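You operate a simulated robot arm through the tools that you are given. There is no shell and no other tool. Be economical: measure what you need, move in short steps, check, and stop when the job is done.

You run a simulated two-armed robot. Do the job below in one go: nothing can be reset, and whatever is moved stays where it is left.

## Task
Open the top cabinet door, fetch the medium white box from the top compartment of the store cabinet and set it on the upper shelf of the store cabinet, then shut the door. Then take the lid off the black-lid jar and lay it down on the right half of the blue bench. Then fetch the white pellet tray and set it on the lower shelf of the store cabinet. The order counts. Set down upright: medium white box.
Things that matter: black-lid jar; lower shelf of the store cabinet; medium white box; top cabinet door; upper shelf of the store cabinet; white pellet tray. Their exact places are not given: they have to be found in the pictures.

The check looks at the end state, three seconds after you hand in, the way a careful person would. Anything else that was tipped, shoved, dropped, spilled or broken makes it a failure. Lids that push on must go on centred and level and be pressed home; caps that screw on are set level and turned clockwise until they are tight.

## Robot
Two 7-joint arms with two-finger parallel grippers on one trunk, on a base that drives. Base frame: it is fixed to the floor where the robot stands at the start and does not move with it; the origin is under the middle of the robot, x ahead of it, y to its left, z up. Units: mm, degrees, N and s.
The left shoulder is at the start at [50, 158, 983], the right one opposite. With the tool pointing down near the work surface each hand reaches from about 240 to 660 mm from the robot's upright axis, wherever it stands, measured 20 degrees to its own side. Places, roughly: lower shelf of the store cabinet [600, 100, 300]; medium white box (9x4x7 cm) [500, 400, 1600]; top cabinet door [300, 200, 1700]; upper shelf of the store cabinet [600, 100, 1100]; white pellet tray [-500, 1500, 750]. Payload 3.91 kg a hand.
Tool frame (each hand has its own): the origin (TCP) lies between the finger pads and is the grasp point; the fingertips stand 30 mm ahead of it; z points along the fingers, y is the line along which they close. Largest opening 110 mm; finger width 20, thickness 10; the body of the gripper, 48 by 112 mm, starts 55 mm behind the TCP.
Orientation is that of the tool frame in the base frame, as [roll, pitch, yaw] about the fixed x, y, z axes, in that order (R = Rz(yaw) Ry(pitch) Rx(roll)). With the fingers straight down and closing along the base's y, the tool's x points along the base's -x, its y along +y and its z along -z.

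## Interface
- The arms move only by the tool arm_command. It takes "left_commands", "right_commands" or both (then of equal length, played together; a hand with none holds still); each is a list of rows, each a list of 3 entries, a list of its own where there are three numbers: the shift along the base's x, y, z in mm, then the turn, a rotation vector about the base's x, y, z in degrees, then the finger opening in mm, from 0 to 110. In form: [[[dx, dy, dz], [wx, wy, wz], jaw], ...]. A call has 1 to 8 rows; each row shifts and turns the commanded pose from where the row before left it. Rows are played at 5 a second. More than 50 mm and 8.6 degrees between two rows, or a gripper value outside its range, and nothing of the call is played. Where a pose cannot be reached the arm comes as near as it can. A force on the tool above 40 N (or 10 N above the force at the start of the call, whichever is more), or a blocked arm, ends the call early, and 0.2 s more pass. Each finger travels about 153 mm/s and halts on what it meets, pressing with about 38 N; the grip force reading is that of the motor and also rises with nothing between the fingers. The clock runs only during rows and for 0.2 s after the last one: add rows that do not move to give the fingers time. It gives the time, the measured TCP pose, the force on the tool (base axes), the opening and the grip force at its end, in the units of the frame above (readings bear some noise), with the torque about the TCP (base axes, N m) and any sound that the robot's microphone picked up, and new pictures: "views" is both (left out), scene, wrist or none (wrist: the cameras of the hands that moved).
- Cameras (640 x 400 px; columns grow to the right, rows downward): "scene" is now at [88.2, 46.8, 1216.1]; the picture's right is [0.69, -0.72, 0.00], its down [0.34, 0.33, -0.88] and it looks along [0.63, 0.61, 0.48] (base axes); focal length 214 px, centre (320, 200). "left" rides on the left gripper at [72, -17, -103] in its tool frame; the picture's right is [0.23, 0.97, 0.00], its down [-0.76, 0.18, -0.62] and it looks along [-0.61, 0.14, 0.78] (tool axes); focal length 222 px, centre (320, 200). "right" rides on the right gripper at [72, 17, -103] in its tool frame; the picture's right is [-0.23, 0.97, 0.00], its down [-0.76, -0.18, -0.62] and it looks along [-0.61, -0.14, 0.78] (tool axes); focal length 222 px, centre (320, 200).
- slide_trunk(by): slides the trunk up (or, below 0, down) by that many mm; the arms and the scene camera ride with it, the base frame stays. It gives what a move gives, with no picture.
- roll_base(legs): drives the robot by 1 to 6 legs, each [ahead, turn to the left] in mm and degrees, along the robot's own axes; the way and the turn of a leg run together, so that a leg with both is an arc; at most 1500 mm and 180 degrees a leg. The arms and the cameras ride along, it lands a little off, and it stops where it bumps. It gives what a move gives, and a new picture of the scene camera.
- pan_tilt(pan, tilt): turns the head with the scene camera to pan (to the left, within 80 degrees either way) and tilt (down, from -29 to 69), counted from straight ahead of the robot. It gives what a move gives, and a new picture of the scene camera.
- locate(camera, pixels): for up to 12 pixels [column, row] of the newest picture of that camera ("zoom" is the newest enlarged one), the place [x, y, z] in the base frame of the surface seen there, good to about 3 mm. The clock stands still meanwhile.
- zoom(camera, box): a new picture of the part [left, top, right, bottom] of that camera's present view, enlarged. The clock stands still meanwhile.
- job_done(): hands the job in; it is judged then, once.

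Keep the steps short. Do not move on a guess: measure, check each grasp and each placing, and mend mistakes. In all there are 110 turns and 260 pictures (those below and enlarged ones count). Leave the grippers open and the arms clear of the work at the hand-in unless told otherwise, and finish with a single line.

The tools are called after "Request:" as name(argument=value, ...) on one line, values as JSON. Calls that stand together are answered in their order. arm_command: Moves the arms, as the interface text tells. Its arguments: {"type":"object","properties":{"left_commands":{"type":"array"},"right_commands":{"type":"array"},"views":{"type":"string","enum":["both","scene","wrist","none"]}},"required":[]} The other tools are called the same way: slide_trunk (by) slides the trunk up or down; roll_base (legs) drives the base; pan_tilt (pan, tilt) turns the head that bears the scene camera; locate (camera, pixels) gives the place of the surface under pixels of a picture; zoom (camera, box) takes an enlarged picture of a part of a camera's view; job_done () hands the job in.

At the start:

```text
t: 0.0
left_tool_pos: [219.9, 262.7, 999.3]
left_orientation: [-180.0, 0.0, 179.9]
left_contact_force: [0.3, -0.4, -0.4]
left_ft_torque: [-0.01, -0.01, 0.0]
left_gripper_width: 110.0
left_grip_force: 0.1
right_tool_pos: [338.4, 49.7, 1000.4]
right_orientation: [180.0, 0.0, 180.0]
right_contact_force: [0.3, -0.1, -0.2]
right_ft_torque: [-0.02, 0.02, 0.01]
right_gripper_width: 110.1
right_grip_force: 0.1
trunk travel left (down, up): [-225.0, 257.0]
robot x, y, heading: [-1.8, 0.5, 0.3]
head pan, tilt: [44.0, -28.6]
```

scene: 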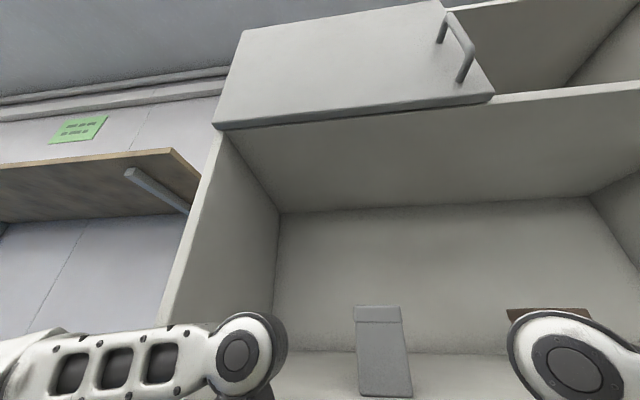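
right: 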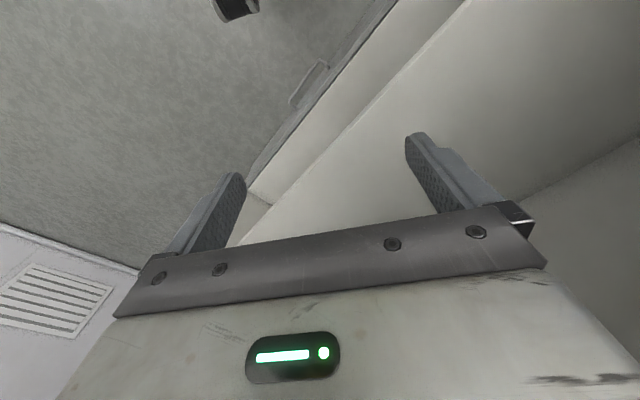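
left: 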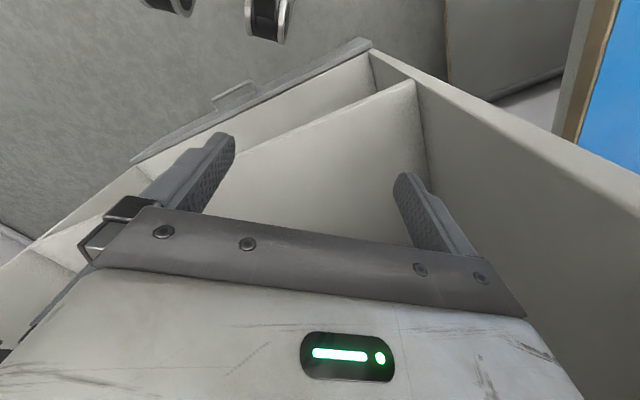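

I see the closed top door with a handle at about (460,45) and the open upper shelf below it. I'll measure the door, handle and shelf points first.

Request:
locate(camera="scene", pixels=[[243, 30], [216, 126], [490, 97], [440, 5], [440, 40], [473, 45], [460, 80], [448, 14], [380, 330], [330, 365], [240, 170], [540, 60]])

Request:
pan_tilt(pan=0, tilt=-10)

```text
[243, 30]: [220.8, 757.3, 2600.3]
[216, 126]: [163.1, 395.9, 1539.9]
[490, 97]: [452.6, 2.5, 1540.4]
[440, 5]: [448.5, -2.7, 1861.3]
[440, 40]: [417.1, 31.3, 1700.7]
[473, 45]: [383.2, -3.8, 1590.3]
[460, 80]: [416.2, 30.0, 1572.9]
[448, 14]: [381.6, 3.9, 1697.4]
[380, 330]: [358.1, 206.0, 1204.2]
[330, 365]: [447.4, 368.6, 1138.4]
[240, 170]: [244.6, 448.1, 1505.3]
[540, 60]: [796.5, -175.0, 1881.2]
```

```text
t: 1.1
left_tool_pos: [217.7, 262.5, 998.6]
left_orientation: [-180.0, 0.1, 180.0]
left_contact_force: [0.7, -0.4, 0.7]
left_ft_torque: [0.03, 0.01, 0.0]
left_gripper_width: 110.0
left_grip_force: 0.0
right_tool_pos: [337.5, 49.2, 999.1]
right_orientation: [-180.0, -0.1, -180.0]
right_contact_force: [-0.7, -0.3, 1.1]
right_ft_torque: [-0.01, 0.0, 0.01]
right_gripper_width: 110.0
right_grip_force: 0.0
trunk travel left (down, up): [-225.0, 257.0]
robot x, y, heading: [0.9, -0.6, 0.3]
head pan, tilt: [0.0, -10.0]
```

scene: 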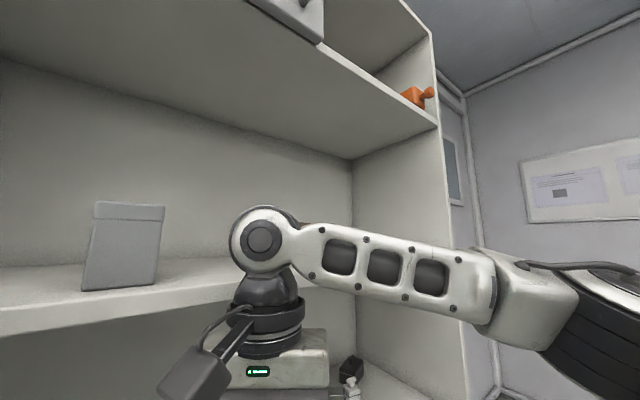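

Request:
pan_tilt(pan=-20, tilt=25)

Request:
pan_tilt(pan=40, tilt=30)

Request:
pan_tilt(pan=80, tilt=10)

```text
t: 2.1
left_tool_pos: [218.0, 262.9, 999.7]
left_orientation: [-179.9, 0.1, -180.0]
left_contact_force: [-0.2, -0.1, -0.6]
left_ft_torque: [-0.02, -0.02, 0.03]
left_gripper_width: 110.1
left_grip_force: 0.0
right_tool_pos: [338.0, 48.1, 1001.1]
right_orientation: [-179.9, 0.0, 180.0]
right_contact_force: [-0.1, 0.5, 0.5]
right_ft_torque: [-0.02, 0.04, 0.03]
right_gripper_width: 110.2
right_grip_force: 0.1
trunk travel left (down, up): [-225.0, 257.0]
robot x, y, heading: [-2.5, -0.7, -0.1]
head pan, tilt: [-20.0, 25.0]
```

scene: 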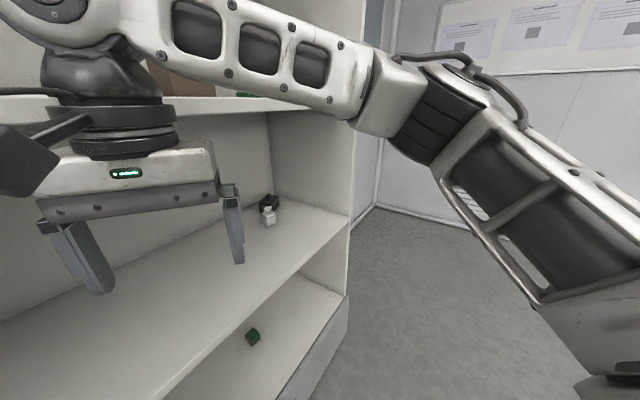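

```text
t: 3.4
left_tool_pos: [218.5, 262.7, 1001.1]
left_orientation: [-180.0, 0.1, -180.0]
left_contact_force: [-0.1, -0.2, 0.5]
left_ft_torque: [0.01, 0.01, -0.02]
left_gripper_width: 110.0
left_grip_force: 0.1
right_tool_pos: [337.5, 49.8, 999.8]
right_orientation: [-180.0, 0.0, -180.0]
right_contact_force: [-1.6, 0.4, -0.1]
right_ft_torque: [0.01, 0.0, 0.01]
right_gripper_width: 109.9
right_grip_force: 0.1
trunk travel left (down, up): [-225.0, 257.0]
robot x, y, heading: [-1.9, -3.3, -0.1]
head pan, tilt: [40.0, 30.0]
```

scene: 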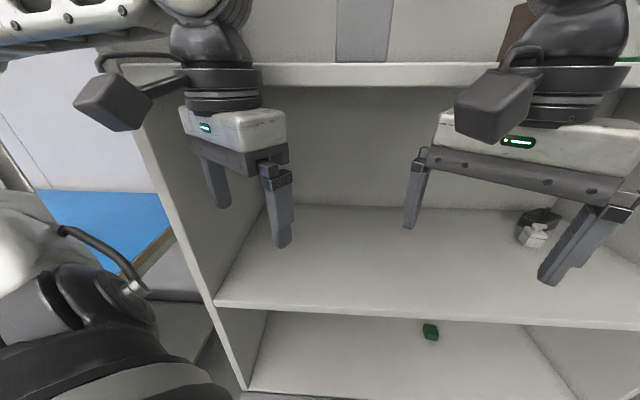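

```text
t: 4.5
left_tool_pos: [219.4, 261.7, 1001.0]
left_orientation: [-179.9, 0.1, -179.9]
left_contact_force: [-0.5, -0.2, -0.2]
left_ft_torque: [-0.02, -0.01, 0.01]
left_gripper_width: 109.9
left_grip_force: 0.0
right_tool_pos: [338.0, 48.9, 999.9]
right_orientation: [180.0, 0.0, 180.0]
right_contact_force: [-0.4, -0.4, -0.6]
right_ft_torque: [0.03, 0.01, 0.0]
right_gripper_width: 110.1
right_grip_force: 0.0
trunk travel left (down, up): [-225.0, 257.0]
robot x, y, heading: [-3.0, 2.3, -0.1]
head pan, tilt: [80.0, 10.0]
```

scene: 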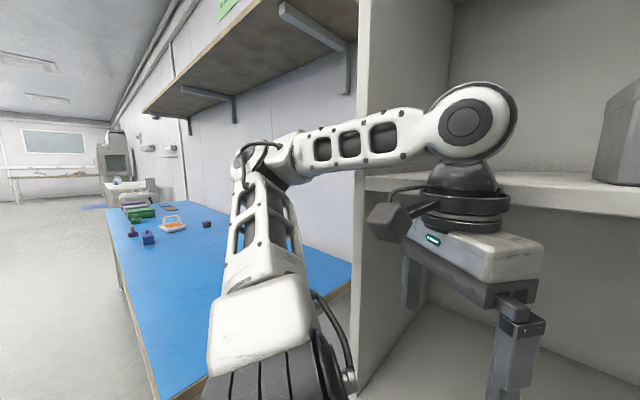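

Request:
locate(camera="scene", pixels=[[150, 238], [172, 226], [133, 232], [207, 224], [138, 215], [110, 210], [190, 205], [345, 265], [160, 395], [400, 345], [560, 182], [330, 285]])

Request:
zoom(camera="scene", box=[90, 130, 250, 260])

Request:
pan_tilt(pan=40, tilt=40)

```text
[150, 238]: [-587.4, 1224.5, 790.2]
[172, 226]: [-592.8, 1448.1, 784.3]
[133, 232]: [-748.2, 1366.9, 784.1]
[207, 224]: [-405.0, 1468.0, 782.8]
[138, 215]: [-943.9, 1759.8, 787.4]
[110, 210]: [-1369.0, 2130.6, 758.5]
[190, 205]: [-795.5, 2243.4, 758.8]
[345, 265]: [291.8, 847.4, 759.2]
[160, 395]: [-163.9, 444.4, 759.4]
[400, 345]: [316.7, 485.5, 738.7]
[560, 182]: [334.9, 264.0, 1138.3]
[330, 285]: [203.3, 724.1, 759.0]
```

```text
3.08 times, centred on (170, 195) of scene
```

zoom: 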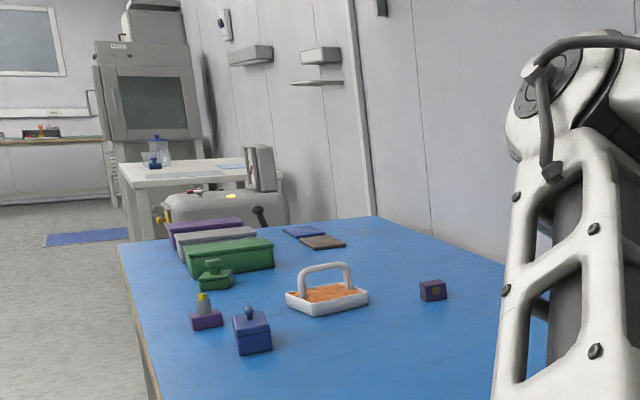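

```text
t: 5.6
left_tool_pos: [218.2, 262.3, 999.5]
left_orientation: [180.0, 0.0, -179.9]
left_contact_force: [0.6, -1.0, -0.2]
left_ft_torque: [0.0, -0.03, 0.01]
left_gripper_width: 110.1
left_grip_force: 0.2
right_tool_pos: [337.5, 47.9, 1000.8]
right_orientation: [-180.0, 0.0, -180.0]
right_contact_force: [0.7, 0.5, -0.4]
right_ft_torque: [-0.02, -0.01, 0.01]
right_gripper_width: 110.2
right_grip_force: 0.0
trunk travel left (down, up): [-225.0, 257.0]
robot x, y, heading: [-4.4, 0.1, 0.2]
head pan, tilt: [40.0, 40.0]
```

scene: 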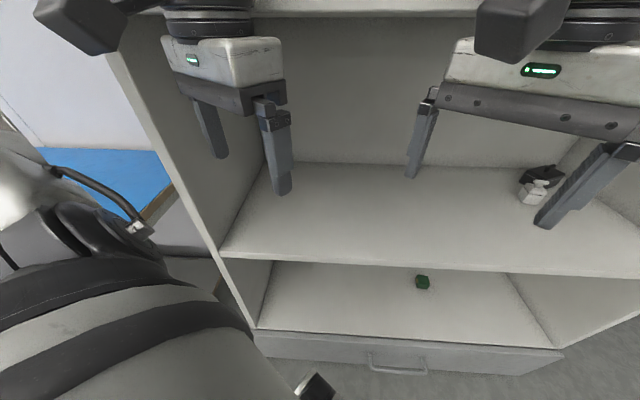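

Request:
locate(camera="scene", pixels=[[350, 220], [230, 260], [620, 272], [400, 262], [422, 282], [350, 300], [255, 328], [560, 350], [530, 197], [543, 172], [400, 368], [300, 350]])

Request:
zoom(camera="scene", box=[480, 140, 600, 220])

```text
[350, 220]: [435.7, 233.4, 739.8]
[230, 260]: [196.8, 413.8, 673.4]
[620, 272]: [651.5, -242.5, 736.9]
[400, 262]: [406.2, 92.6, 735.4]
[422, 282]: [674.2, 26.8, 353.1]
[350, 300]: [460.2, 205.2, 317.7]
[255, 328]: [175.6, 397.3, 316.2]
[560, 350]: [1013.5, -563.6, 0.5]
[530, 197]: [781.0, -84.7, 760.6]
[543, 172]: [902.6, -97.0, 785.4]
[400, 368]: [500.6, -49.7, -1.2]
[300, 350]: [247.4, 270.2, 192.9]
```

```text
5.00 times, centred on (540, 180) of scene
```

zoom: 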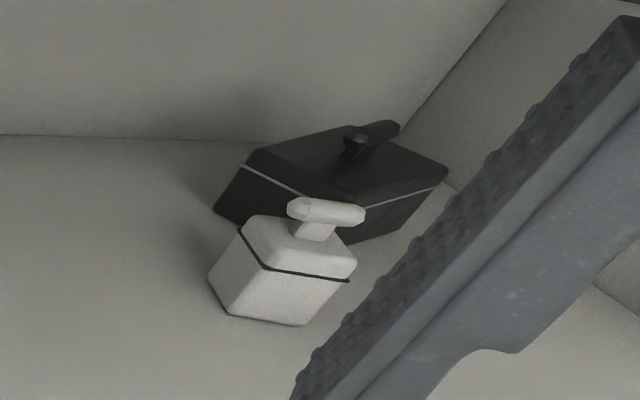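

The shelves are at z≈738 and z≈317, and the upper shelf is at z≈1138. The cabinet face normal points about 36° left of ahead, and the hands are close to it. I'll back off, square up to the cabinet, and look up at the door.

Request:
roll_base(legs=[[-150, 0], [0, 36.3]])

Request:
slide_trunk(by=250)

Request:
pan_tilt(pan=-15, tilt=-15)

```text
t: 8.7
left_tool_pos: [-128.0, 341.3, 1000.0]
left_orientation: [180.0, 0.0, -143.8]
left_contact_force: [-1.4, 0.1, -0.4]
left_ft_torque: [-0.01, -0.01, 0.03]
left_gripper_width: 110.1
left_grip_force: 0.1
right_tool_pos: [93.1, 238.7, 999.8]
right_orientation: [-180.0, 0.0, -143.9]
right_contact_force: [0.3, 0.1, -0.9]
right_ft_torque: [0.01, 0.01, 0.02]
right_gripper_width: 110.1
right_grip_force: 0.0
trunk travel left (down, up): [-225.0, 257.0]
robot x, y, heading: [-151.0, -0.4, 35.9]
head pan, tilt: [40.0, 40.0]
```

scene: 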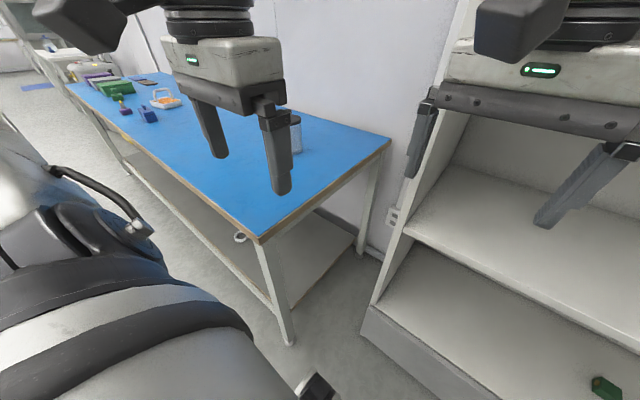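

```text
t: 11.2
left_tool_pos: [-129.1, 341.5, 1249.5]
left_orientation: [-180.0, 0.0, -143.8]
left_contact_force: [-0.4, -0.4, -0.9]
left_ft_torque: [0.0, 0.03, -0.02]
left_gripper_width: 110.1
left_grip_force: 0.0
right_tool_pos: [92.8, 239.3, 1250.3]
right_orientation: [-180.0, 0.0, -143.8]
right_contact_force: [-0.1, 0.0, 0.2]
right_ft_torque: [-0.01, -0.03, 0.0]
right_gripper_width: 110.1
right_grip_force: 0.2
trunk travel left (down, up): [-475.0, 7.0]
robot x, y, heading: [-150.9, 2.6, 35.9]
head pan, tilt: [40.0, 40.0]
```

```text
t: 12.5
left_tool_pos: [-129.1, 341.2, 1250.3]
left_orientation: [-179.9, 0.0, -143.8]
left_contact_force: [-0.1, -0.1, 0.0]
left_ft_torque: [0.0, 0.01, -0.02]
left_gripper_width: 110.1
left_grip_force: 0.0
right_tool_pos: [93.0, 237.9, 1249.2]
right_orientation: [-180.0, 0.0, -143.8]
right_contact_force: [-0.4, 0.2, 1.0]
right_ft_torque: [0.03, 0.02, 0.0]
right_gripper_width: 110.0
right_grip_force: 0.0
trunk travel left (down, up): [-475.0, 7.0]
robot x, y, heading: [-149.0, -1.7, 35.9]
head pan, tilt: [-15.0, -15.0]
```

scene: 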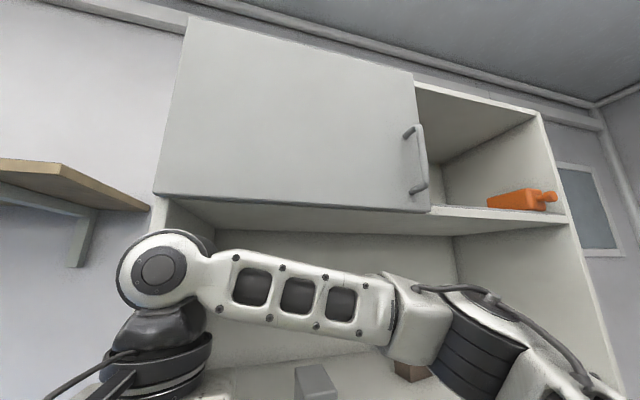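

The door and handle are now in plain view. I'll measure the corners and the handle bar.

Request:
locate(camera="scene", pixels=[[165, 188], [190, 24], [409, 78], [426, 208], [409, 133], [414, 192], [419, 128], [424, 155], [427, 183], [402, 170], [440, 210], [435, 120]])

Request:
zoom(camera="scene", box=[380, 70, 480, 220])

```text
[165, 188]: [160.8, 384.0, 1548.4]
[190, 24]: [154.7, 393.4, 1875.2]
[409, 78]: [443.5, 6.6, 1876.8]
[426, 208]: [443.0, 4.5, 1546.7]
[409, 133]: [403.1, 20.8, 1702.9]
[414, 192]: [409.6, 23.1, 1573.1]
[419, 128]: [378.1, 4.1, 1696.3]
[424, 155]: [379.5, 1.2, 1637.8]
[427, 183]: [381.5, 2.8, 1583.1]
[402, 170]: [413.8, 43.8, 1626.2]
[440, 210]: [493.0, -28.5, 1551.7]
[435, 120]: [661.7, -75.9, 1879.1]
```

```text
2.67 times, centred on (430, 145) of scene
```

zoom: 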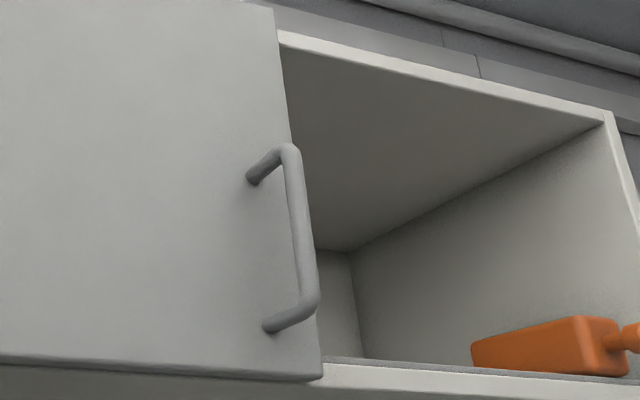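

Door face: n·p≈360, with the bar at about (383,4,1638). I'll raise the right hand toward it and turn it from pointing down to pointing at the cabinet.

Request:
arm_command(right_commands=[[[18.5, -27.4, 35], [4.89, -6.56, 0], 80], [[18.5, -27.4, 35], [4.89, -6.56, 0], 80], [[18.5, -27.4, 35], [4.89, -6.56, 0], 80], [[18.5, -27.4, 35], [4.89, -6.56, 0], 80], [[18.5, -27.4, 35], [4.89, -6.56, 0], 80], [[18.5, -27.4, 35], [4.89, -6.56, 0], 80], [[18.5, -27.4, 35], [4.89, -6.56, 0], 80], [[18.5, -27.4, 35], [4.89, -6.56, 0], 80]], views="scene")

Request:
arm_command(right_commands=[[[18.5, -27.4, 35], [4.89, -6.56, 0], 80], [[18.5, -27.4, 35], [4.89, -6.56, 0], 80], [[18.5, -27.4, 35], [4.89, -6.56, 0], 80], [[0, 0, 0], [0, 0, 0], 80]], views="both")

```text
t: 14.3
left_tool_pos: [-128.2, 340.4, 1249.6]
left_orientation: [180.0, 0.0, -143.7]
left_contact_force: [0.6, 0.9, 0.8]
left_ft_torque: [0.03, -0.02, 0.01]
left_gripper_width: 110.2
left_grip_force: 0.0
right_tool_pos: [239.7, 18.9, 1527.4]
right_orientation: [178.9, 65.4, -144.5]
right_contact_force: [-0.4, 0.7, 0.1]
right_ft_torque: [0.0, -0.01, -0.03]
right_gripper_width: 79.9
right_grip_force: 0.0
trunk travel left (down, up): [-475.0, 7.0]
robot x, y, heading: [-148.5, -0.4, 36.2]
head pan, tilt: [-15.0, -15.0]
```

scene: 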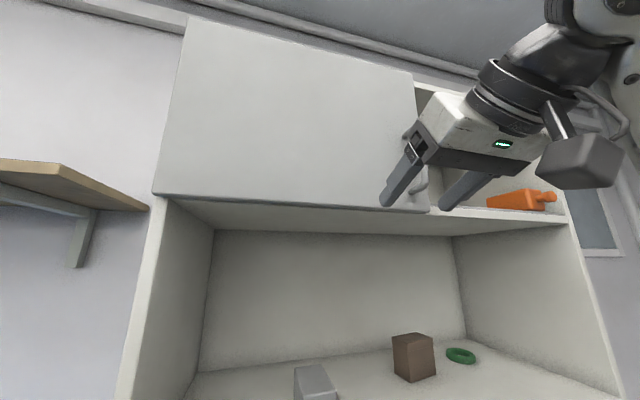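

```text
t: 15.3
left_tool_pos: [-128.9, 341.4, 1250.2]
left_orientation: [180.0, 0.0, -143.8]
left_contact_force: [0.2, 0.2, -0.5]
left_ft_torque: [0.01, -0.04, -0.05]
left_gripper_width: 110.0
left_grip_force: 0.0
right_tool_pos: [295.5, -62.9, 1634.2]
right_orientation: [82.5, 89.5, 119.1]
right_contact_force: [0.1, 0.7, -0.2]
right_ft_torque: [-0.04, -0.02, -0.04]
right_gripper_width: 80.2
right_grip_force: 0.0
trunk travel left (down, up): [-475.0, 7.0]
robot x, y, heading: [-150.9, 1.5, 36.1]
head pan, tilt: [-15.0, -15.0]
```

scene: 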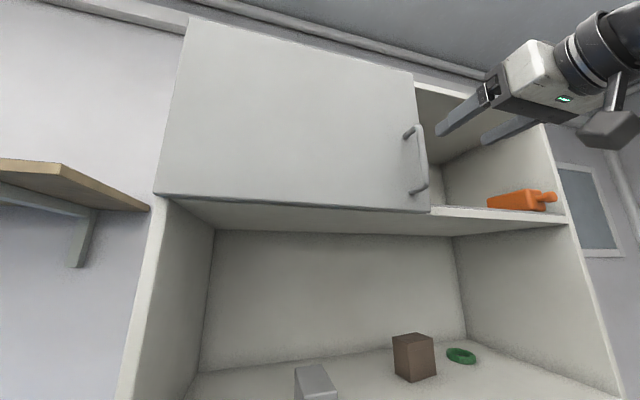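
right: 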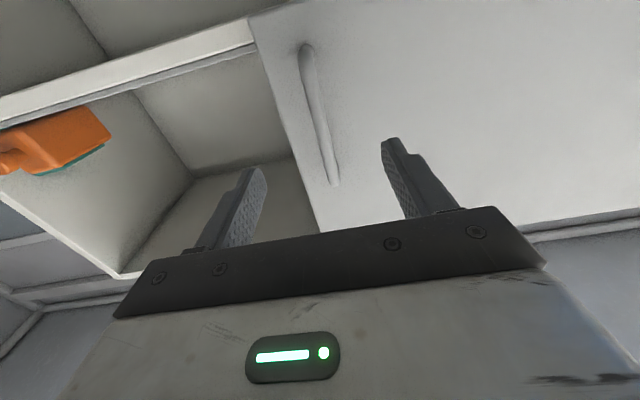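

The hand is aligned with the bar (u≈227) and 110 mm short of it. I'll advance and close on it.

Request:
arm_command(right_commands=[[[29.4, 22, 1], [0, 0, 0], 80], [[29.4, 22, 1], [0, 0, 0], 80], [[29.4, 22, 1], [0, 0, 0], 80], [[0, 0, 0], [0, 0, 0], 80], [[0, 0, 0], [0, 0, 0], 5], [[0, 0, 0], [0, 0, 0], 5], [[0, 0, 0], [0, 0, 0], 5]], views="both")

```text
t: 16.9
left_tool_pos: [-128.3, 340.5, 1251.0]
left_orientation: [-180.0, -0.1, -143.8]
left_contact_force: [1.0, -0.4, -0.8]
left_ft_torque: [0.0, 0.01, 0.0]
left_gripper_width: 110.1
left_grip_force: 0.0
right_tool_pos: [384.3, 2.2, 1638.1]
right_orientation: [86.1, 89.5, 122.8]
right_contact_force: [2.3, -3.8, 4.1]
right_ft_torque: [-0.69, -0.21, -0.12]
right_gripper_width: 13.5
right_grip_force: 45.7
trunk travel left (down, up): [-475.0, 7.0]
robot x, y, heading: [-151.7, 0.5, 36.0]
head pan, tilt: [-15.0, -15.0]
```

scene: 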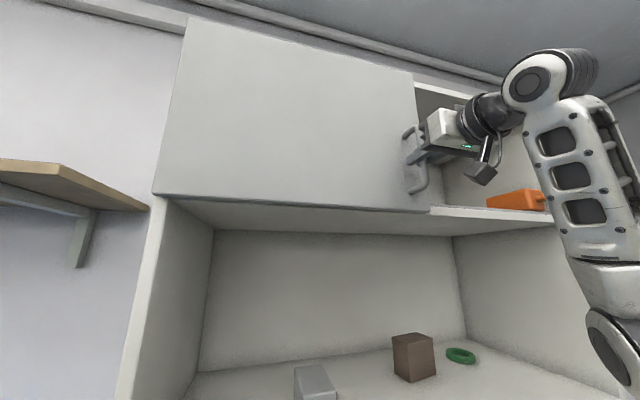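
right: 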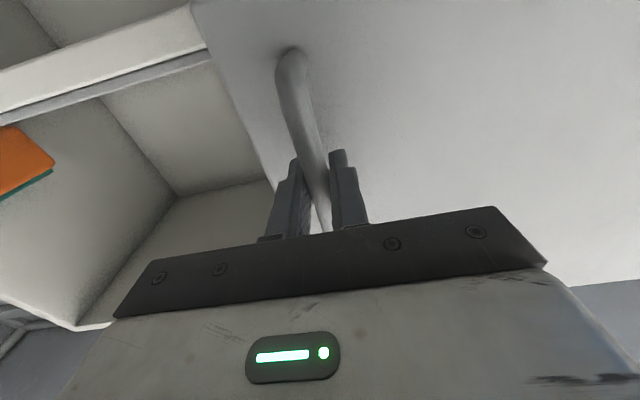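

Gripped at 13.5 mm. I'll pull the door along its arc, the first 20°.

Request:
arm_command(right_commands=[[[-35.1, -17.5, 0], [0, 0, -5], 5], [[-36.7, -14.5, 0], [0, 0, -5], 5], [[-37.7, -11.3, 0], [0, 0, -5], 5], [[-38.6, -8, 0], [0, 0, -5], 5], [[0, 0, 0], [0, 0, 0], 5]], views="scene")

```text
t: 18.1
left_tool_pos: [-128.1, 339.7, 1249.8]
left_orientation: [179.9, 0.1, -143.9]
left_contact_force: [1.3, -0.3, 0.6]
left_ft_torque: [0.0, -0.01, 0.0]
left_gripper_width: 109.8
left_grip_force: 0.1
right_tool_pos: [236.6, -49.6, 1637.4]
right_orientation: [85.3, 89.2, 102.0]
right_contact_force: [2.1, -8.9, 1.6]
right_ft_torque: [-0.47, -0.94, -0.08]
right_gripper_width: 13.6
right_grip_force: 45.2
trunk travel left (down, up): [-475.0, 7.0]
robot x, y, heading: [-152.9, -2.0, 36.2]
head pan, tilt: [-15.0, -15.0]
```

scene: 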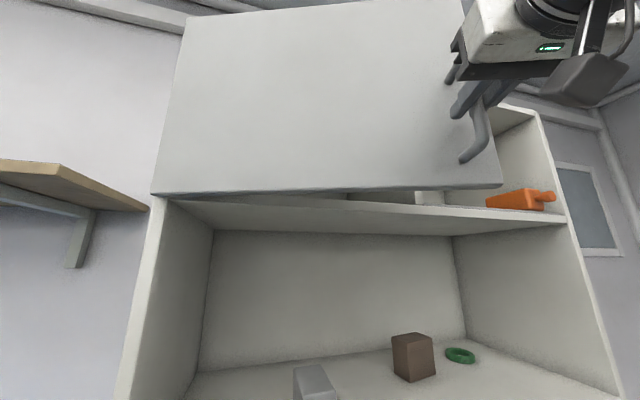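

The door follows with little force. The next 20°.

Request:
arm_command(right_commands=[[[-39.2, -4.5, 0], [0, 0, -5], 5], [[-39.5, -1.1, 0], [0, 0, -5], 5], [[-39.4, 2.3, 0], [0, 0, -5], 5], [[-39, 5.8, 0], [0, 0, -5], 5], [[0, 0, 0], [0, 0, 0], 5]], views="scene")

```text
t: 18.6
left_tool_pos: [-126.9, 338.1, 1251.2]
left_orientation: [179.7, 0.1, -143.9]
left_contact_force: [-0.3, 0.2, 0.9]
left_ft_torque: [-0.04, 0.01, 0.01]
left_gripper_width: 109.8
left_grip_force: 0.0
right_tool_pos: [198.9, -53.3, 1637.4]
right_orientation: [144.9, 88.8, 152.6]
right_contact_force: [2.3, -16.0, -2.0]
right_ft_torque: [-0.7, -0.48, -0.27]
right_gripper_width: 13.8
right_grip_force: 45.1
right hand out of reach, approached as far as the arm can: row 2
trunk travel left (down, up): [-475.0, 7.0]
robot x, y, heading: [-152.5, -4.8, 36.1]
head pan, tilt: [-15.0, -15.0]
stopped in row 2 (right hand): the force on the tool passed its limit at 50 N (the readings are from after the stop); the commanded pose is now the measured one
```

scene: 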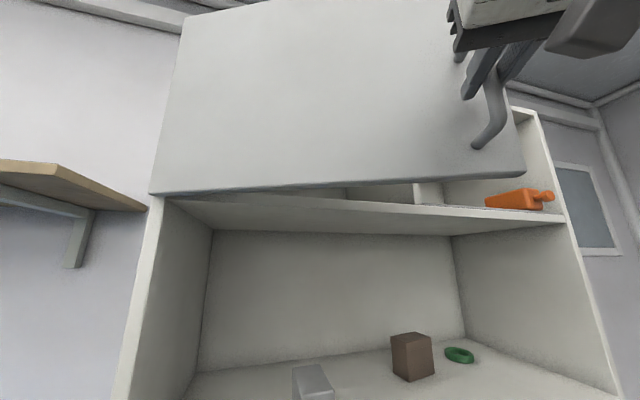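

The arm runs out of room this close to the robot. I'll let go of the handle and back the base off 320 mm.

Request:
arm_command(right_commands=[[[0, 0, 0], [0, 0, 0], 110], [[0, 0, 0], [0, 0, 0], 110], [[0, 0, 0], [0, 0, 0], 110], [[0, 0, 0], [0, 0, 0], 110]], views="none")

Request:
roll_base(legs=[[-320, 0]])

```text
t: 19.6
left_tool_pos: [-129.7, 341.1, 1249.0]
left_orientation: [-179.9, 0.0, -143.8]
left_contact_force: [0.1, 0.3, 0.2]
left_ft_torque: [0.02, 0.0, 0.03]
left_gripper_width: 109.8
left_grip_force: 0.1
right_tool_pos: [196.6, -46.0, 1638.7]
right_orientation: [159.7, 89.1, 167.5]
right_contact_force: [-0.1, -0.4, 0.0]
right_ft_torque: [-0.01, 0.02, 0.01]
right_gripper_width: 110.0
right_grip_force: 0.2
trunk travel left (down, up): [-475.0, 7.0]
robot x, y, heading: [-151.1, -0.1, 36.3]
head pan, tilt: [-15.0, -15.0]
```

```text
t: 21.8
left_tool_pos: [-388.1, 151.9, 1251.3]
left_orientation: [179.9, -0.1, -144.0]
left_contact_force: [-0.9, -0.3, -0.7]
left_ft_torque: [0.03, -0.03, 0.04]
left_gripper_width: 110.1
left_grip_force: 0.0
right_tool_pos: [-64.2, -235.0, 1639.0]
right_orientation: [159.0, 89.0, 166.8]
right_contact_force: [-0.4, 0.4, -0.5]
right_ft_torque: [-0.01, 0.02, 0.05]
right_gripper_width: 110.3
right_grip_force: 0.0
trunk travel left (down, up): [-475.0, 7.0]
robot x, y, heading: [-408.2, -188.3, 36.2]
head pan, tilt: [-15.0, -15.0]
```

scene: 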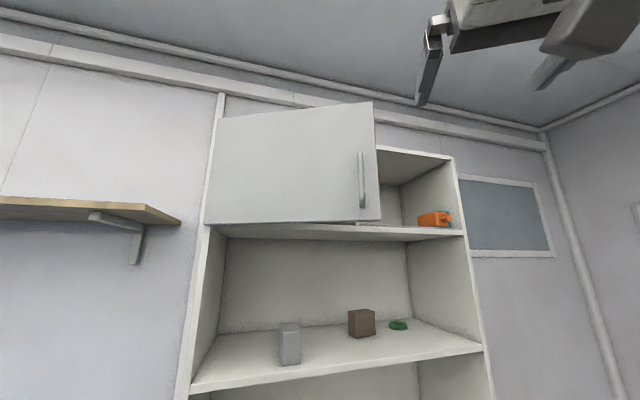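

Request:
locate(camera="scene", pixels=[[362, 170], [363, 195], [374, 103], [380, 219], [206, 222], [218, 119], [445, 217], [390, 225], [290, 325], [289, 360], [362, 330]])

Request:
zoom(camera="scene", box=[320, 90, 480, 240])

```text
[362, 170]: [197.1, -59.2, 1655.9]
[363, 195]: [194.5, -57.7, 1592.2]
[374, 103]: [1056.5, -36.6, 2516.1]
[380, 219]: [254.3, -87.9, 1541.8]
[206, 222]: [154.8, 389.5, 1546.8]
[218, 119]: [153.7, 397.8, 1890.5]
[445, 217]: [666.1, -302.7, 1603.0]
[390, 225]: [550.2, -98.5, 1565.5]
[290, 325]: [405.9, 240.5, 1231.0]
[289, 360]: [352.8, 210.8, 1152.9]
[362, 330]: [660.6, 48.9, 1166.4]
```

```text
2.67 times, centred on (400, 165) of scene
```

zoom: 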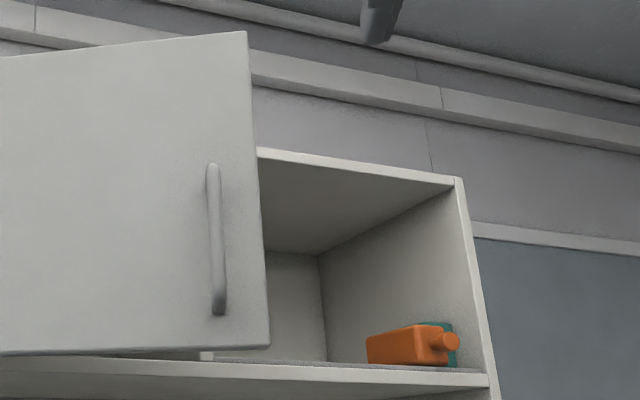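

The door stands about 25° open and the bar is now at (199,-56). I'll move the right hand back to the bar.

Request:
arm_command(right_commands=[[[33, 32, 0], [0, 0, 0], 90], [[33, 32, 0], [0, 0, 0], 90], [[33, 32, 0], [0, 0, 0], 90], [[33, 32, 0], [0, 0, 0], 90], [[33, 32, 0], [0, 0, 0], 90], [[0, 0, 0], [0, 0, 2], 90]], views="both")

```text
t: 23.2
left_tool_pos: [-387.2, 151.3, 1248.4]
left_orientation: [-179.9, 0.1, -144.0]
left_contact_force: [0.1, 0.0, 0.9]
left_ft_torque: [0.0, 0.02, 0.03]
left_gripper_width: 110.0
left_grip_force: 0.1
right_tool_pos: [101.3, -78.0, 1638.7]
right_orientation: [158.1, 89.0, 167.9]
right_contact_force: [0.6, -0.8, -0.4]
right_ft_torque: [-0.05, 0.0, 0.01]
right_gripper_width: 90.0
right_grip_force: 0.1
trunk travel left (down, up): [-475.0, 7.0]
robot x, y, heading: [-410.8, -189.6, 36.2]
head pan, tilt: [-15.0, -15.0]
```

scene: 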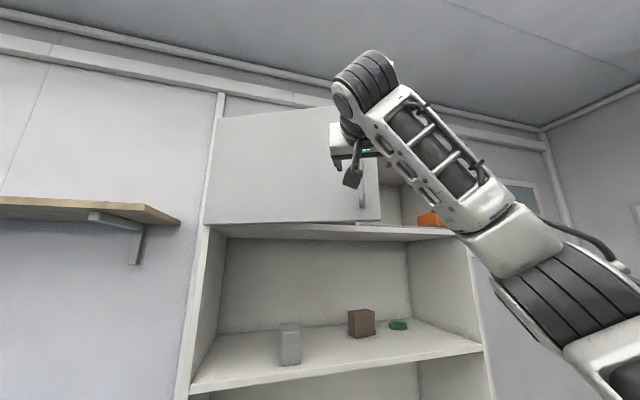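
right: 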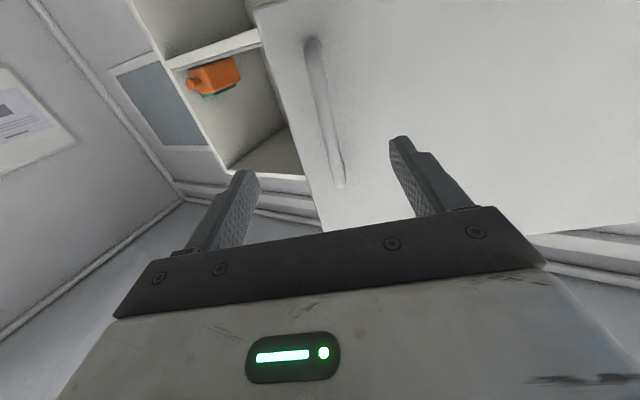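

Aligned with the bar. Advancing 100 mm and closing.

Request:
arm_command(right_commands=[[[32.7, 7.2, 0], [0, 0, 0], 90], [[32.7, 7.2, 0], [0, 0, 0], 90], [[32.7, 7.2, 0], [0, 0, 0], 90], [[0, 0, 0], [0, 0, 0], 90], [[0, 0, 0], [0, 0, 0], 5], [[0, 0, 0], [0, 0, 0], 5], [[0, 0, 0], [0, 0, 0], 5]], views="wrist")

```text
t: 24.8
left_tool_pos: [-387.1, 152.3, 1249.6]
left_orientation: [180.0, 0.1, -144.0]
left_contact_force: [-0.4, -0.9, -0.7]
left_ft_torque: [-0.02, 0.05, -0.02]
left_gripper_width: 110.0
left_grip_force: 0.1
right_tool_pos: [198.3, -53.9, 1637.9]
right_orientation: [163.5, 89.1, 173.4]
right_contact_force: [1.0, 0.1, 0.7]
right_ft_torque: [-0.28, -0.26, -0.03]
right_gripper_width: 13.9
right_grip_force: 44.9
trunk travel left (down, up): [-475.0, 7.0]
robot x, y, heading: [-411.9, -191.1, 35.9]
head pan, tilt: [-15.0, -15.0]
```

right: 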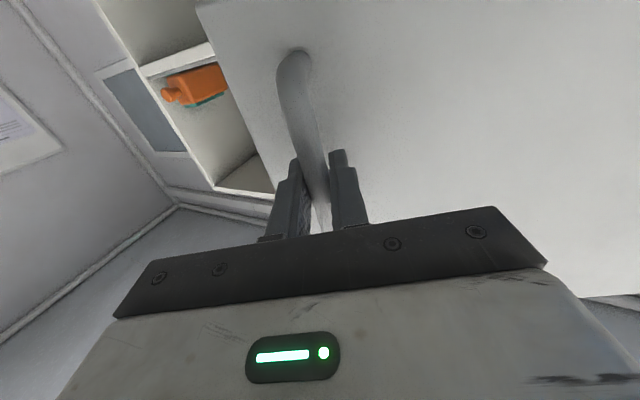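

Gripped again. I'll pull another 20°, rotating the tool a bit less than the door.

Request:
arm_command(right_commands=[[[-39.6, -1.3, 0], [0, 0, -4], 5], [[-39.5, 2.1, 0], [0, 0, -4], 5], [[-39.2, 5.6, 0], [0, 0, -4], 5], [[-38.6, 9, 0], [0, 0, -4], 5], [[0, 0, 0], [0, 0, 0], 5]], views="scene")

```text
t: 26.0
left_tool_pos: [-386.5, 152.8, 1250.6]
left_orientation: [179.9, 0.0, -144.0]
left_contact_force: [-0.3, 0.5, -0.6]
left_ft_torque: [0.03, 0.0, 0.02]
left_gripper_width: 110.0
left_grip_force: 0.2
right_tool_pos: [41.7, -38.0, 1636.4]
right_orientation: [163.7, 89.0, 157.6]
right_contact_force: [0.6, 0.6, -3.3]
right_ft_torque: [-0.23, -0.01, 0.16]
right_gripper_width: 13.9
right_grip_force: 45.0
trunk travel left (down, up): [-475.0, 7.0]
robot x, y, heading: [-410.4, -187.1, 36.0]
head pan, tilt: [-15.0, -15.0]
```

scene: 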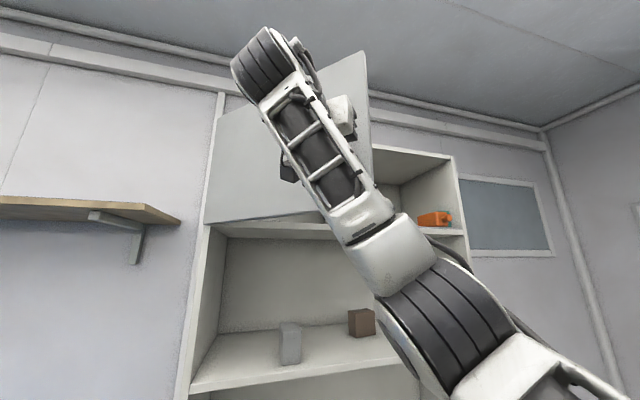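

Going well at about 45°. Another 20°.

Request:
arm_command(right_commands=[[[-37.6, 12.3, 0], [0, 0, -3], 5], [[-36.4, 15.5, 0], [0, 0, -3], 5], [[-34.9, 18.7, 0], [0, 0, -3], 5], [[-33.2, 21.6, 0], [0, 0, -3], 5], [[0, 0, 0], [0, 0, 0], 5]], views="scene")

```text
t: 26.7
left_tool_pos: [-387.7, 152.0, 1251.1]
left_orientation: [180.0, 0.0, -144.1]
left_contact_force: [-0.3, -0.3, -1.2]
left_ft_torque: [0.02, -0.02, -0.01]
left_gripper_width: 110.1
left_grip_force: 0.1
right_tool_pos: [-34.4, -8.6, 1637.9]
right_orientation: [175.0, 88.2, 160.7]
right_contact_force: [-2.6, -5.4, -7.2]
right_ft_torque: [-0.28, -0.43, 0.15]
right_gripper_width: 13.8
right_grip_force: 45.2
right hand out of reach, approached as far as the arm can: row 3
trunk travel left (down, up): [-475.0, 7.0]
robot x, y, heading: [-414.5, -188.7, 36.1]
head pan, tilt: [-15.0, -15.0]
stopped in row 3 (right hand): the force on the tool passed its limit at 51 N (the readings are from after the stop); the commanded pose is now the measured one
```

scene: 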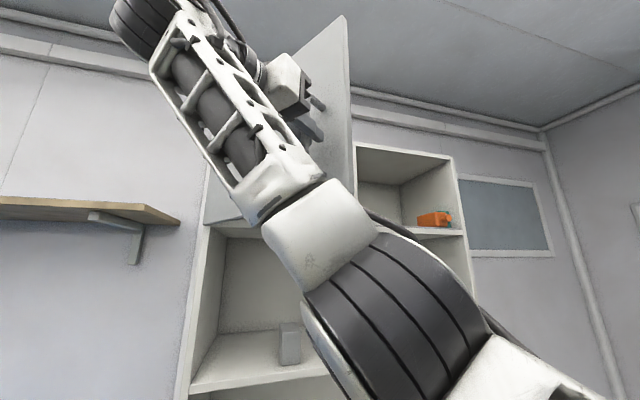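

The door is about 56° open. I'll release the handle and try to withdraw along the tool axis.

Request:
arm_command(right_commands=[[[0, 0, 0], [0, 0, 0], 110], [[0, 0, 0], [0, 0, 0], 110], [[0, 0, 0], [0, 0, 0], 110], [[0, 0, 0], [0, 0, 0], 110], [[-20, 3, 0], [0, 0, 0], 110], [[-20, 3, 0], [0, 0, 0], 110], [[0, 0, 0], [0, 0, 0], 110]], views="both")

```text
t: 28.3
left_tool_pos: [-385.0, 151.0, 1249.3]
left_orientation: [-179.9, 0.0, -144.1]
left_contact_force: [0.3, 0.0, 0.0]
left_ft_torque: [-0.01, 0.02, -0.02]
left_gripper_width: 110.2
left_grip_force: 0.1
right_tool_pos: [-44.9, 0.6, 1651.3]
right_orientation: [161.3, 87.6, 146.7]
right_contact_force: [0.7, 0.4, 0.2]
right_ft_torque: [-0.04, 0.01, 0.0]
right_gripper_width: 109.9
right_grip_force: 0.0
right hand out of reach, approached as far as the arm can: row 5, 6
trunk travel left (down, up): [-475.0, 7.0]
robot x, y, heading: [-406.1, -187.6, 36.3]
head pan, tilt: [-15.0, -15.0]
```

scene: 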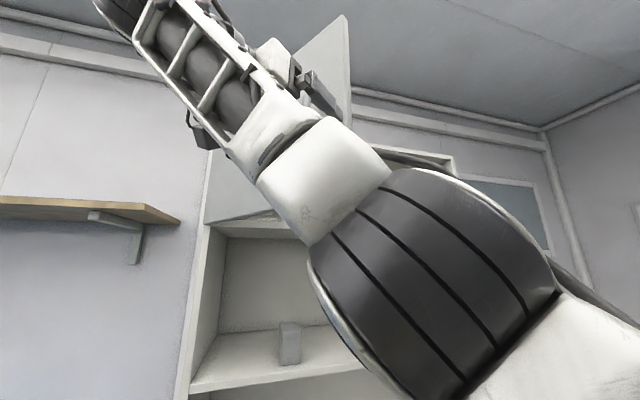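
right: 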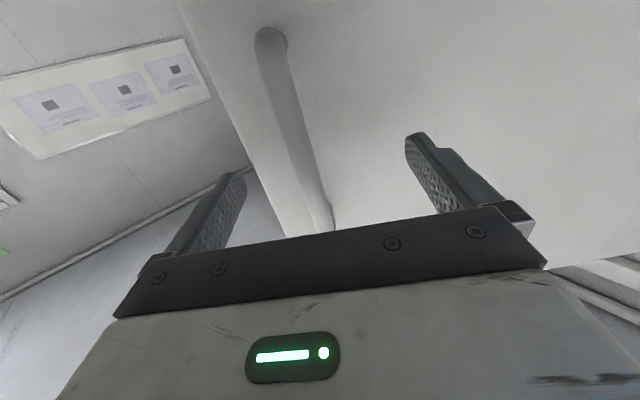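

The bar sits 13 mm ahead of the TCP and slightly to the right. Rolling back will clear the fingers.

Request:
roll_base(legs=[[-160, 0]])

```text
t: 29.7
left_tool_pos: [-516.2, 59.1, 1250.0]
left_orientation: [-180.0, -0.1, -144.1]
left_contact_force: [0.0, -1.5, -0.5]
left_ft_torque: [0.06, 0.0, 0.0]
left_gripper_width: 110.1
left_grip_force: 0.0
right_tool_pos: [-172.1, -92.3, 1650.1]
right_orientation: [165.0, 87.8, 150.3]
right_contact_force: [-0.4, 0.4, 0.3]
right_ft_torque: [0.01, 0.02, -0.01]
right_gripper_width: 109.7
right_grip_force: 0.1
trunk travel left (down, up): [-475.0, 7.0]
robot x, y, heading: [-537.0, -279.2, 35.9]
head pan, tilt: [-15.0, -15.0]
```

scene: 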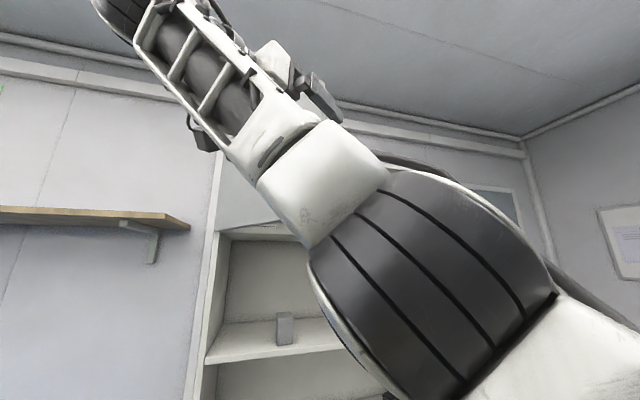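

Clear of the handle. I'll swing the right hand to the right past the door's free edge, turning it left so the fingertips can push the door from inside.

Request:
arm_command(right_commands=[[[16, -22, 0], [0, 0, 8.5], 20], [[16, -22, 0], [0, 0, 8.5], 20], [[16, -22, 0], [0, 0, 8.5], 20], [[16, -22, 0], [0, 0, 8.5], 0], [[16, -22, 0], [0, 0, 8.5], 0], [[16, -22, 0], [0, 0, 8.5], 0], [[16, -22, 0], [0, 0, 8.5], 0], [[16, -22, 0], [0, 0, 8.5], 0]], views="scene")

```text
t: 31.5
left_tool_pos: [-513.3, 57.9, 1249.7]
left_orientation: [179.9, 0.1, -144.1]
left_contact_force: [0.3, -0.5, 0.3]
left_ft_torque: [-0.01, -0.03, -0.01]
left_gripper_width: 109.9
left_grip_force: 0.1
right_tool_pos: [-39.7, -269.8, 1648.2]
right_orientation: [164.0, 87.8, -142.7]
right_contact_force: [-0.5, -0.3, 0.2]
right_ft_torque: [0.0, 0.02, 0.01]
right_gripper_width: 0.1
right_grip_force: 37.5
trunk travel left (down, up): [-475.0, 7.0]
robot x, y, heading: [-537.9, -284.2, 35.8]
head pan, tilt: [-15.0, -15.0]
```

scene: 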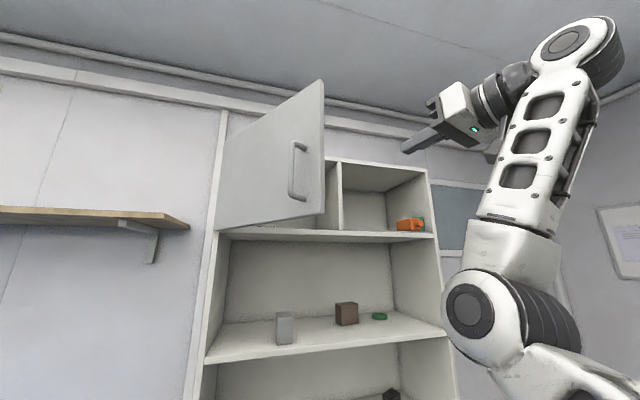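

The hand is right of the door edge at heading about 53°. I'll drive forward 220 mm to bring the fingers inside the door's sweep.

Request:
roll_base(legs=[[220, 0]])

Request:
arm_command(right_commands=[[[-20, 26, 0], [0, 0, 6], 0], [[-20, 26, 0], [0, 0, 6], 0], [[-20, 26, 0], [0, 0, 6], 0], [[-20, 26, 0], [0, 0, 6], 0]], views="scene")

```text
t: 33.2
left_tool_pos: [-332.7, 190.7, 1250.1]
left_orientation: [-180.0, 0.0, -144.1]
left_contact_force: [0.1, 0.3, 0.4]
left_ft_torque: [0.0, 0.01, -0.01]
left_gripper_width: 109.9
left_grip_force: 0.1
right_tool_pos: [138.5, -136.9, 1649.6]
right_orientation: [166.1, 87.7, -140.6]
right_contact_force: [-0.5, 0.1, -0.1]
right_ft_torque: [0.01, 0.03, 0.04]
right_gripper_width: 0.1
right_grip_force: 37.3
trunk travel left (down, up): [-475.0, 7.0]
robot x, y, heading: [-356.8, -150.2, 35.7]
head pan, tilt: [-15.0, -15.0]
```

scene: 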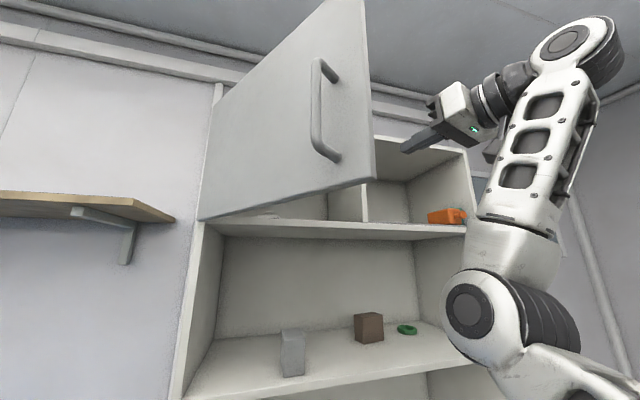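

```text
t: 34.2
left_tool_pos: [-334.6, 190.5, 1250.3]
left_orientation: [-179.9, 0.1, -144.1]
left_contact_force: [-0.1, 0.8, 0.0]
left_ft_torque: [-0.04, 0.04, 0.01]
left_gripper_width: 109.7
left_grip_force: 0.0
right_tool_pos: [59.3, -34.2, 1649.3]
right_orientation: [165.7, 87.8, -116.9]
right_contact_force: [0.3, 0.3, -0.2]
right_ft_torque: [-0.02, 0.0, -0.02]
right_gripper_width: 0.0
right_grip_force: 37.9
trunk travel left (down, up): [-475.0, 7.0]
robot x, y, heading: [-357.6, -149.1, 35.8]
head pan, tilt: [-15.0, -15.0]
```

scene: 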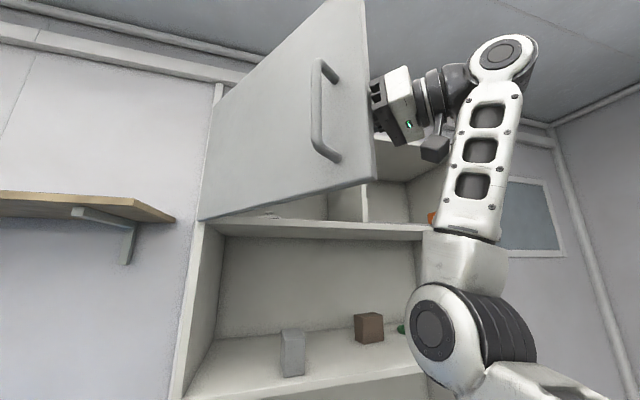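

Fingertips are inside the door. I'll push it left.

Request:
arm_command(right_commands=[[[-19, 24, 0], [0, 0, 0], 0], [[-19, 24, 0], [0, 0, 0], 0], [[-19, 24, 0], [0, 0, 0], 0], [[-19, 24, 0], [0, 0, 0], 0], [[-19, 24, 0], [0, 0, 0], 0], [[-19, 24, 0], [0, 0, 0], 0], [[-19, 24, 0], [0, 0, 0], 0]], views="scene")

```text
t: 34.7
left_tool_pos: [-334.8, 184.2, 1250.5]
left_orientation: [179.9, 0.2, -144.2]
left_contact_force: [0.4, -0.5, -0.4]
left_ft_torque: [-0.03, -0.03, 0.0]
left_gripper_width: 109.9
left_grip_force: 0.0
right_tool_pos: [28.7, -19.2, 1653.9]
right_orientation: [-161.3, 89.0, -84.0]
right_contact_force: [-9.6, -23.2, -10.4]
right_ft_torque: [1.03, -0.78, 0.62]
right_gripper_width: 0.0
right_grip_force: 37.7
trunk travel left (down, up): [-475.0, 7.0]
robot x, y, heading: [-356.9, -152.9, 35.5]
head pan, tilt: [-15.0, -15.0]
stopped in row 2 (right hand): the force on the tool passed its limit at 48 N (the readings are from after the stop); the commanded pose is now the measured one
```

scene: 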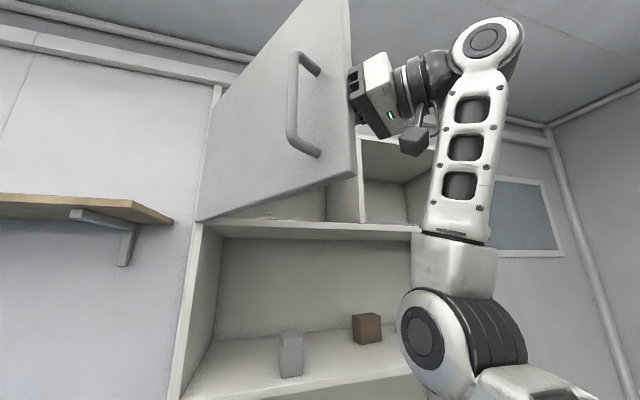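

The door moved, but the push was too abrupt. Pushing more slowly.

Request:
arm_command(right_commands=[[[-6, 7, 0], [0, 0, 0], 0], [[-9, 11, 0], [0, 0, 0], 0], [[-10, 12, 0], [0, 0, 0], 0], [[-10, 12, 0], [0, 0, 0], 0], [[-10, 12, 0], [0, 0, 0], 0], [[-10, 12, 0], [0, 0, 0], 0], [[-10, 12, 0], [0, 0, 0], 0], [[-10, 12, 0], [0, 0, 0], 0]], views="scene")

```text
t: 35.2
left_tool_pos: [-335.5, 184.4, 1251.5]
left_orientation: [180.0, 0.2, -144.4]
left_contact_force: [-0.1, -0.9, -0.3]
left_ft_torque: [-0.03, -0.04, -0.03]
left_gripper_width: 110.1
left_grip_force: 0.0
right_tool_pos: [21.5, -15.9, 1654.3]
right_orientation: [-140.4, 89.3, -63.1]
right_contact_force: [-8.8, -22.1, -11.0]
right_ft_torque: [0.99, -0.81, 0.61]
right_gripper_width: 0.0
right_grip_force: 38.0
trunk travel left (down, up): [-475.0, 7.0]
robot x, y, heading: [-357.5, -152.0, 35.6]
head pan, tilt: [-15.0, -15.0]
stopped in row 2 (right hand): the force on the tool passed its limit at 45 N (the readings are from after the stop); the commanded pose is now the measured one
```

scene: 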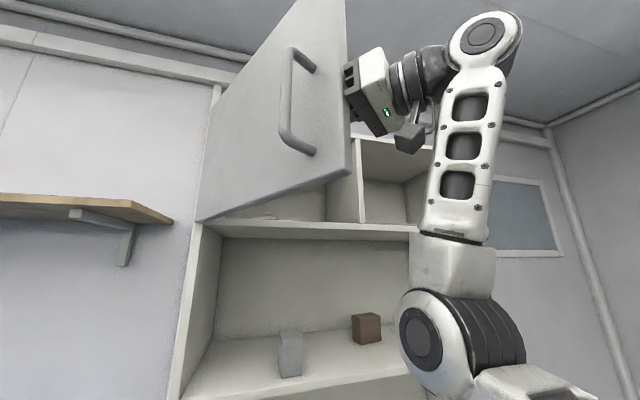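

The force runs along the door toward its free edge, so the gripper body is catching on that edge. I'll back off to the right, go 90 mm deeper, turn a bit more to the left, and push with the fingertips.

Request:
arm_command(right_commands=[[[20, -27, 0], [0, 0, 0], 0], [[20, -10, 0], [0, 0, 6], 0], [[32, 24, 0], [0, 0, 6], 0], [[32, 24, 0], [0, 0, 6], 0], [[16, 12, 0], [0, 0, 6], 0], [[0, 0, 0], [0, 0, 0], 0]], views="both")

```text
t: 36.6
left_tool_pos: [-333.0, 189.2, 1248.9]
left_orientation: [180.0, 0.0, -144.2]
left_contact_force: [-0.1, 0.0, -0.3]
left_ft_torque: [0.01, 0.0, -0.02]
left_gripper_width: 110.0
left_grip_force: 0.0
right_tool_pos: [145.5, 16.7, 1652.9]
right_orientation: [-170.1, 88.8, -68.7]
right_contact_force: [-1.1, 0.3, 0.1]
right_ft_torque: [0.0, 0.02, 0.0]
right_gripper_width: 0.0
right_grip_force: 37.9
trunk travel left (down, up): [-475.0, 7.0]
robot x, y, heading: [-356.3, -148.7, 35.8]
head pan, tilt: [-15.0, -15.0]
```

scene: 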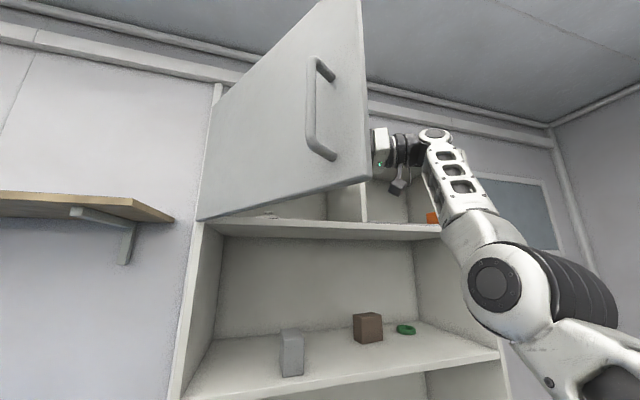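
right: 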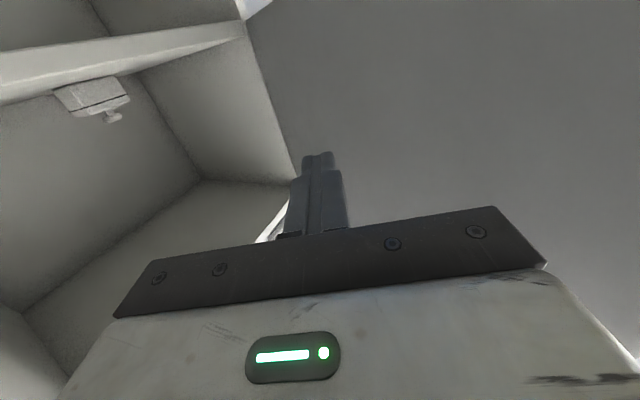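

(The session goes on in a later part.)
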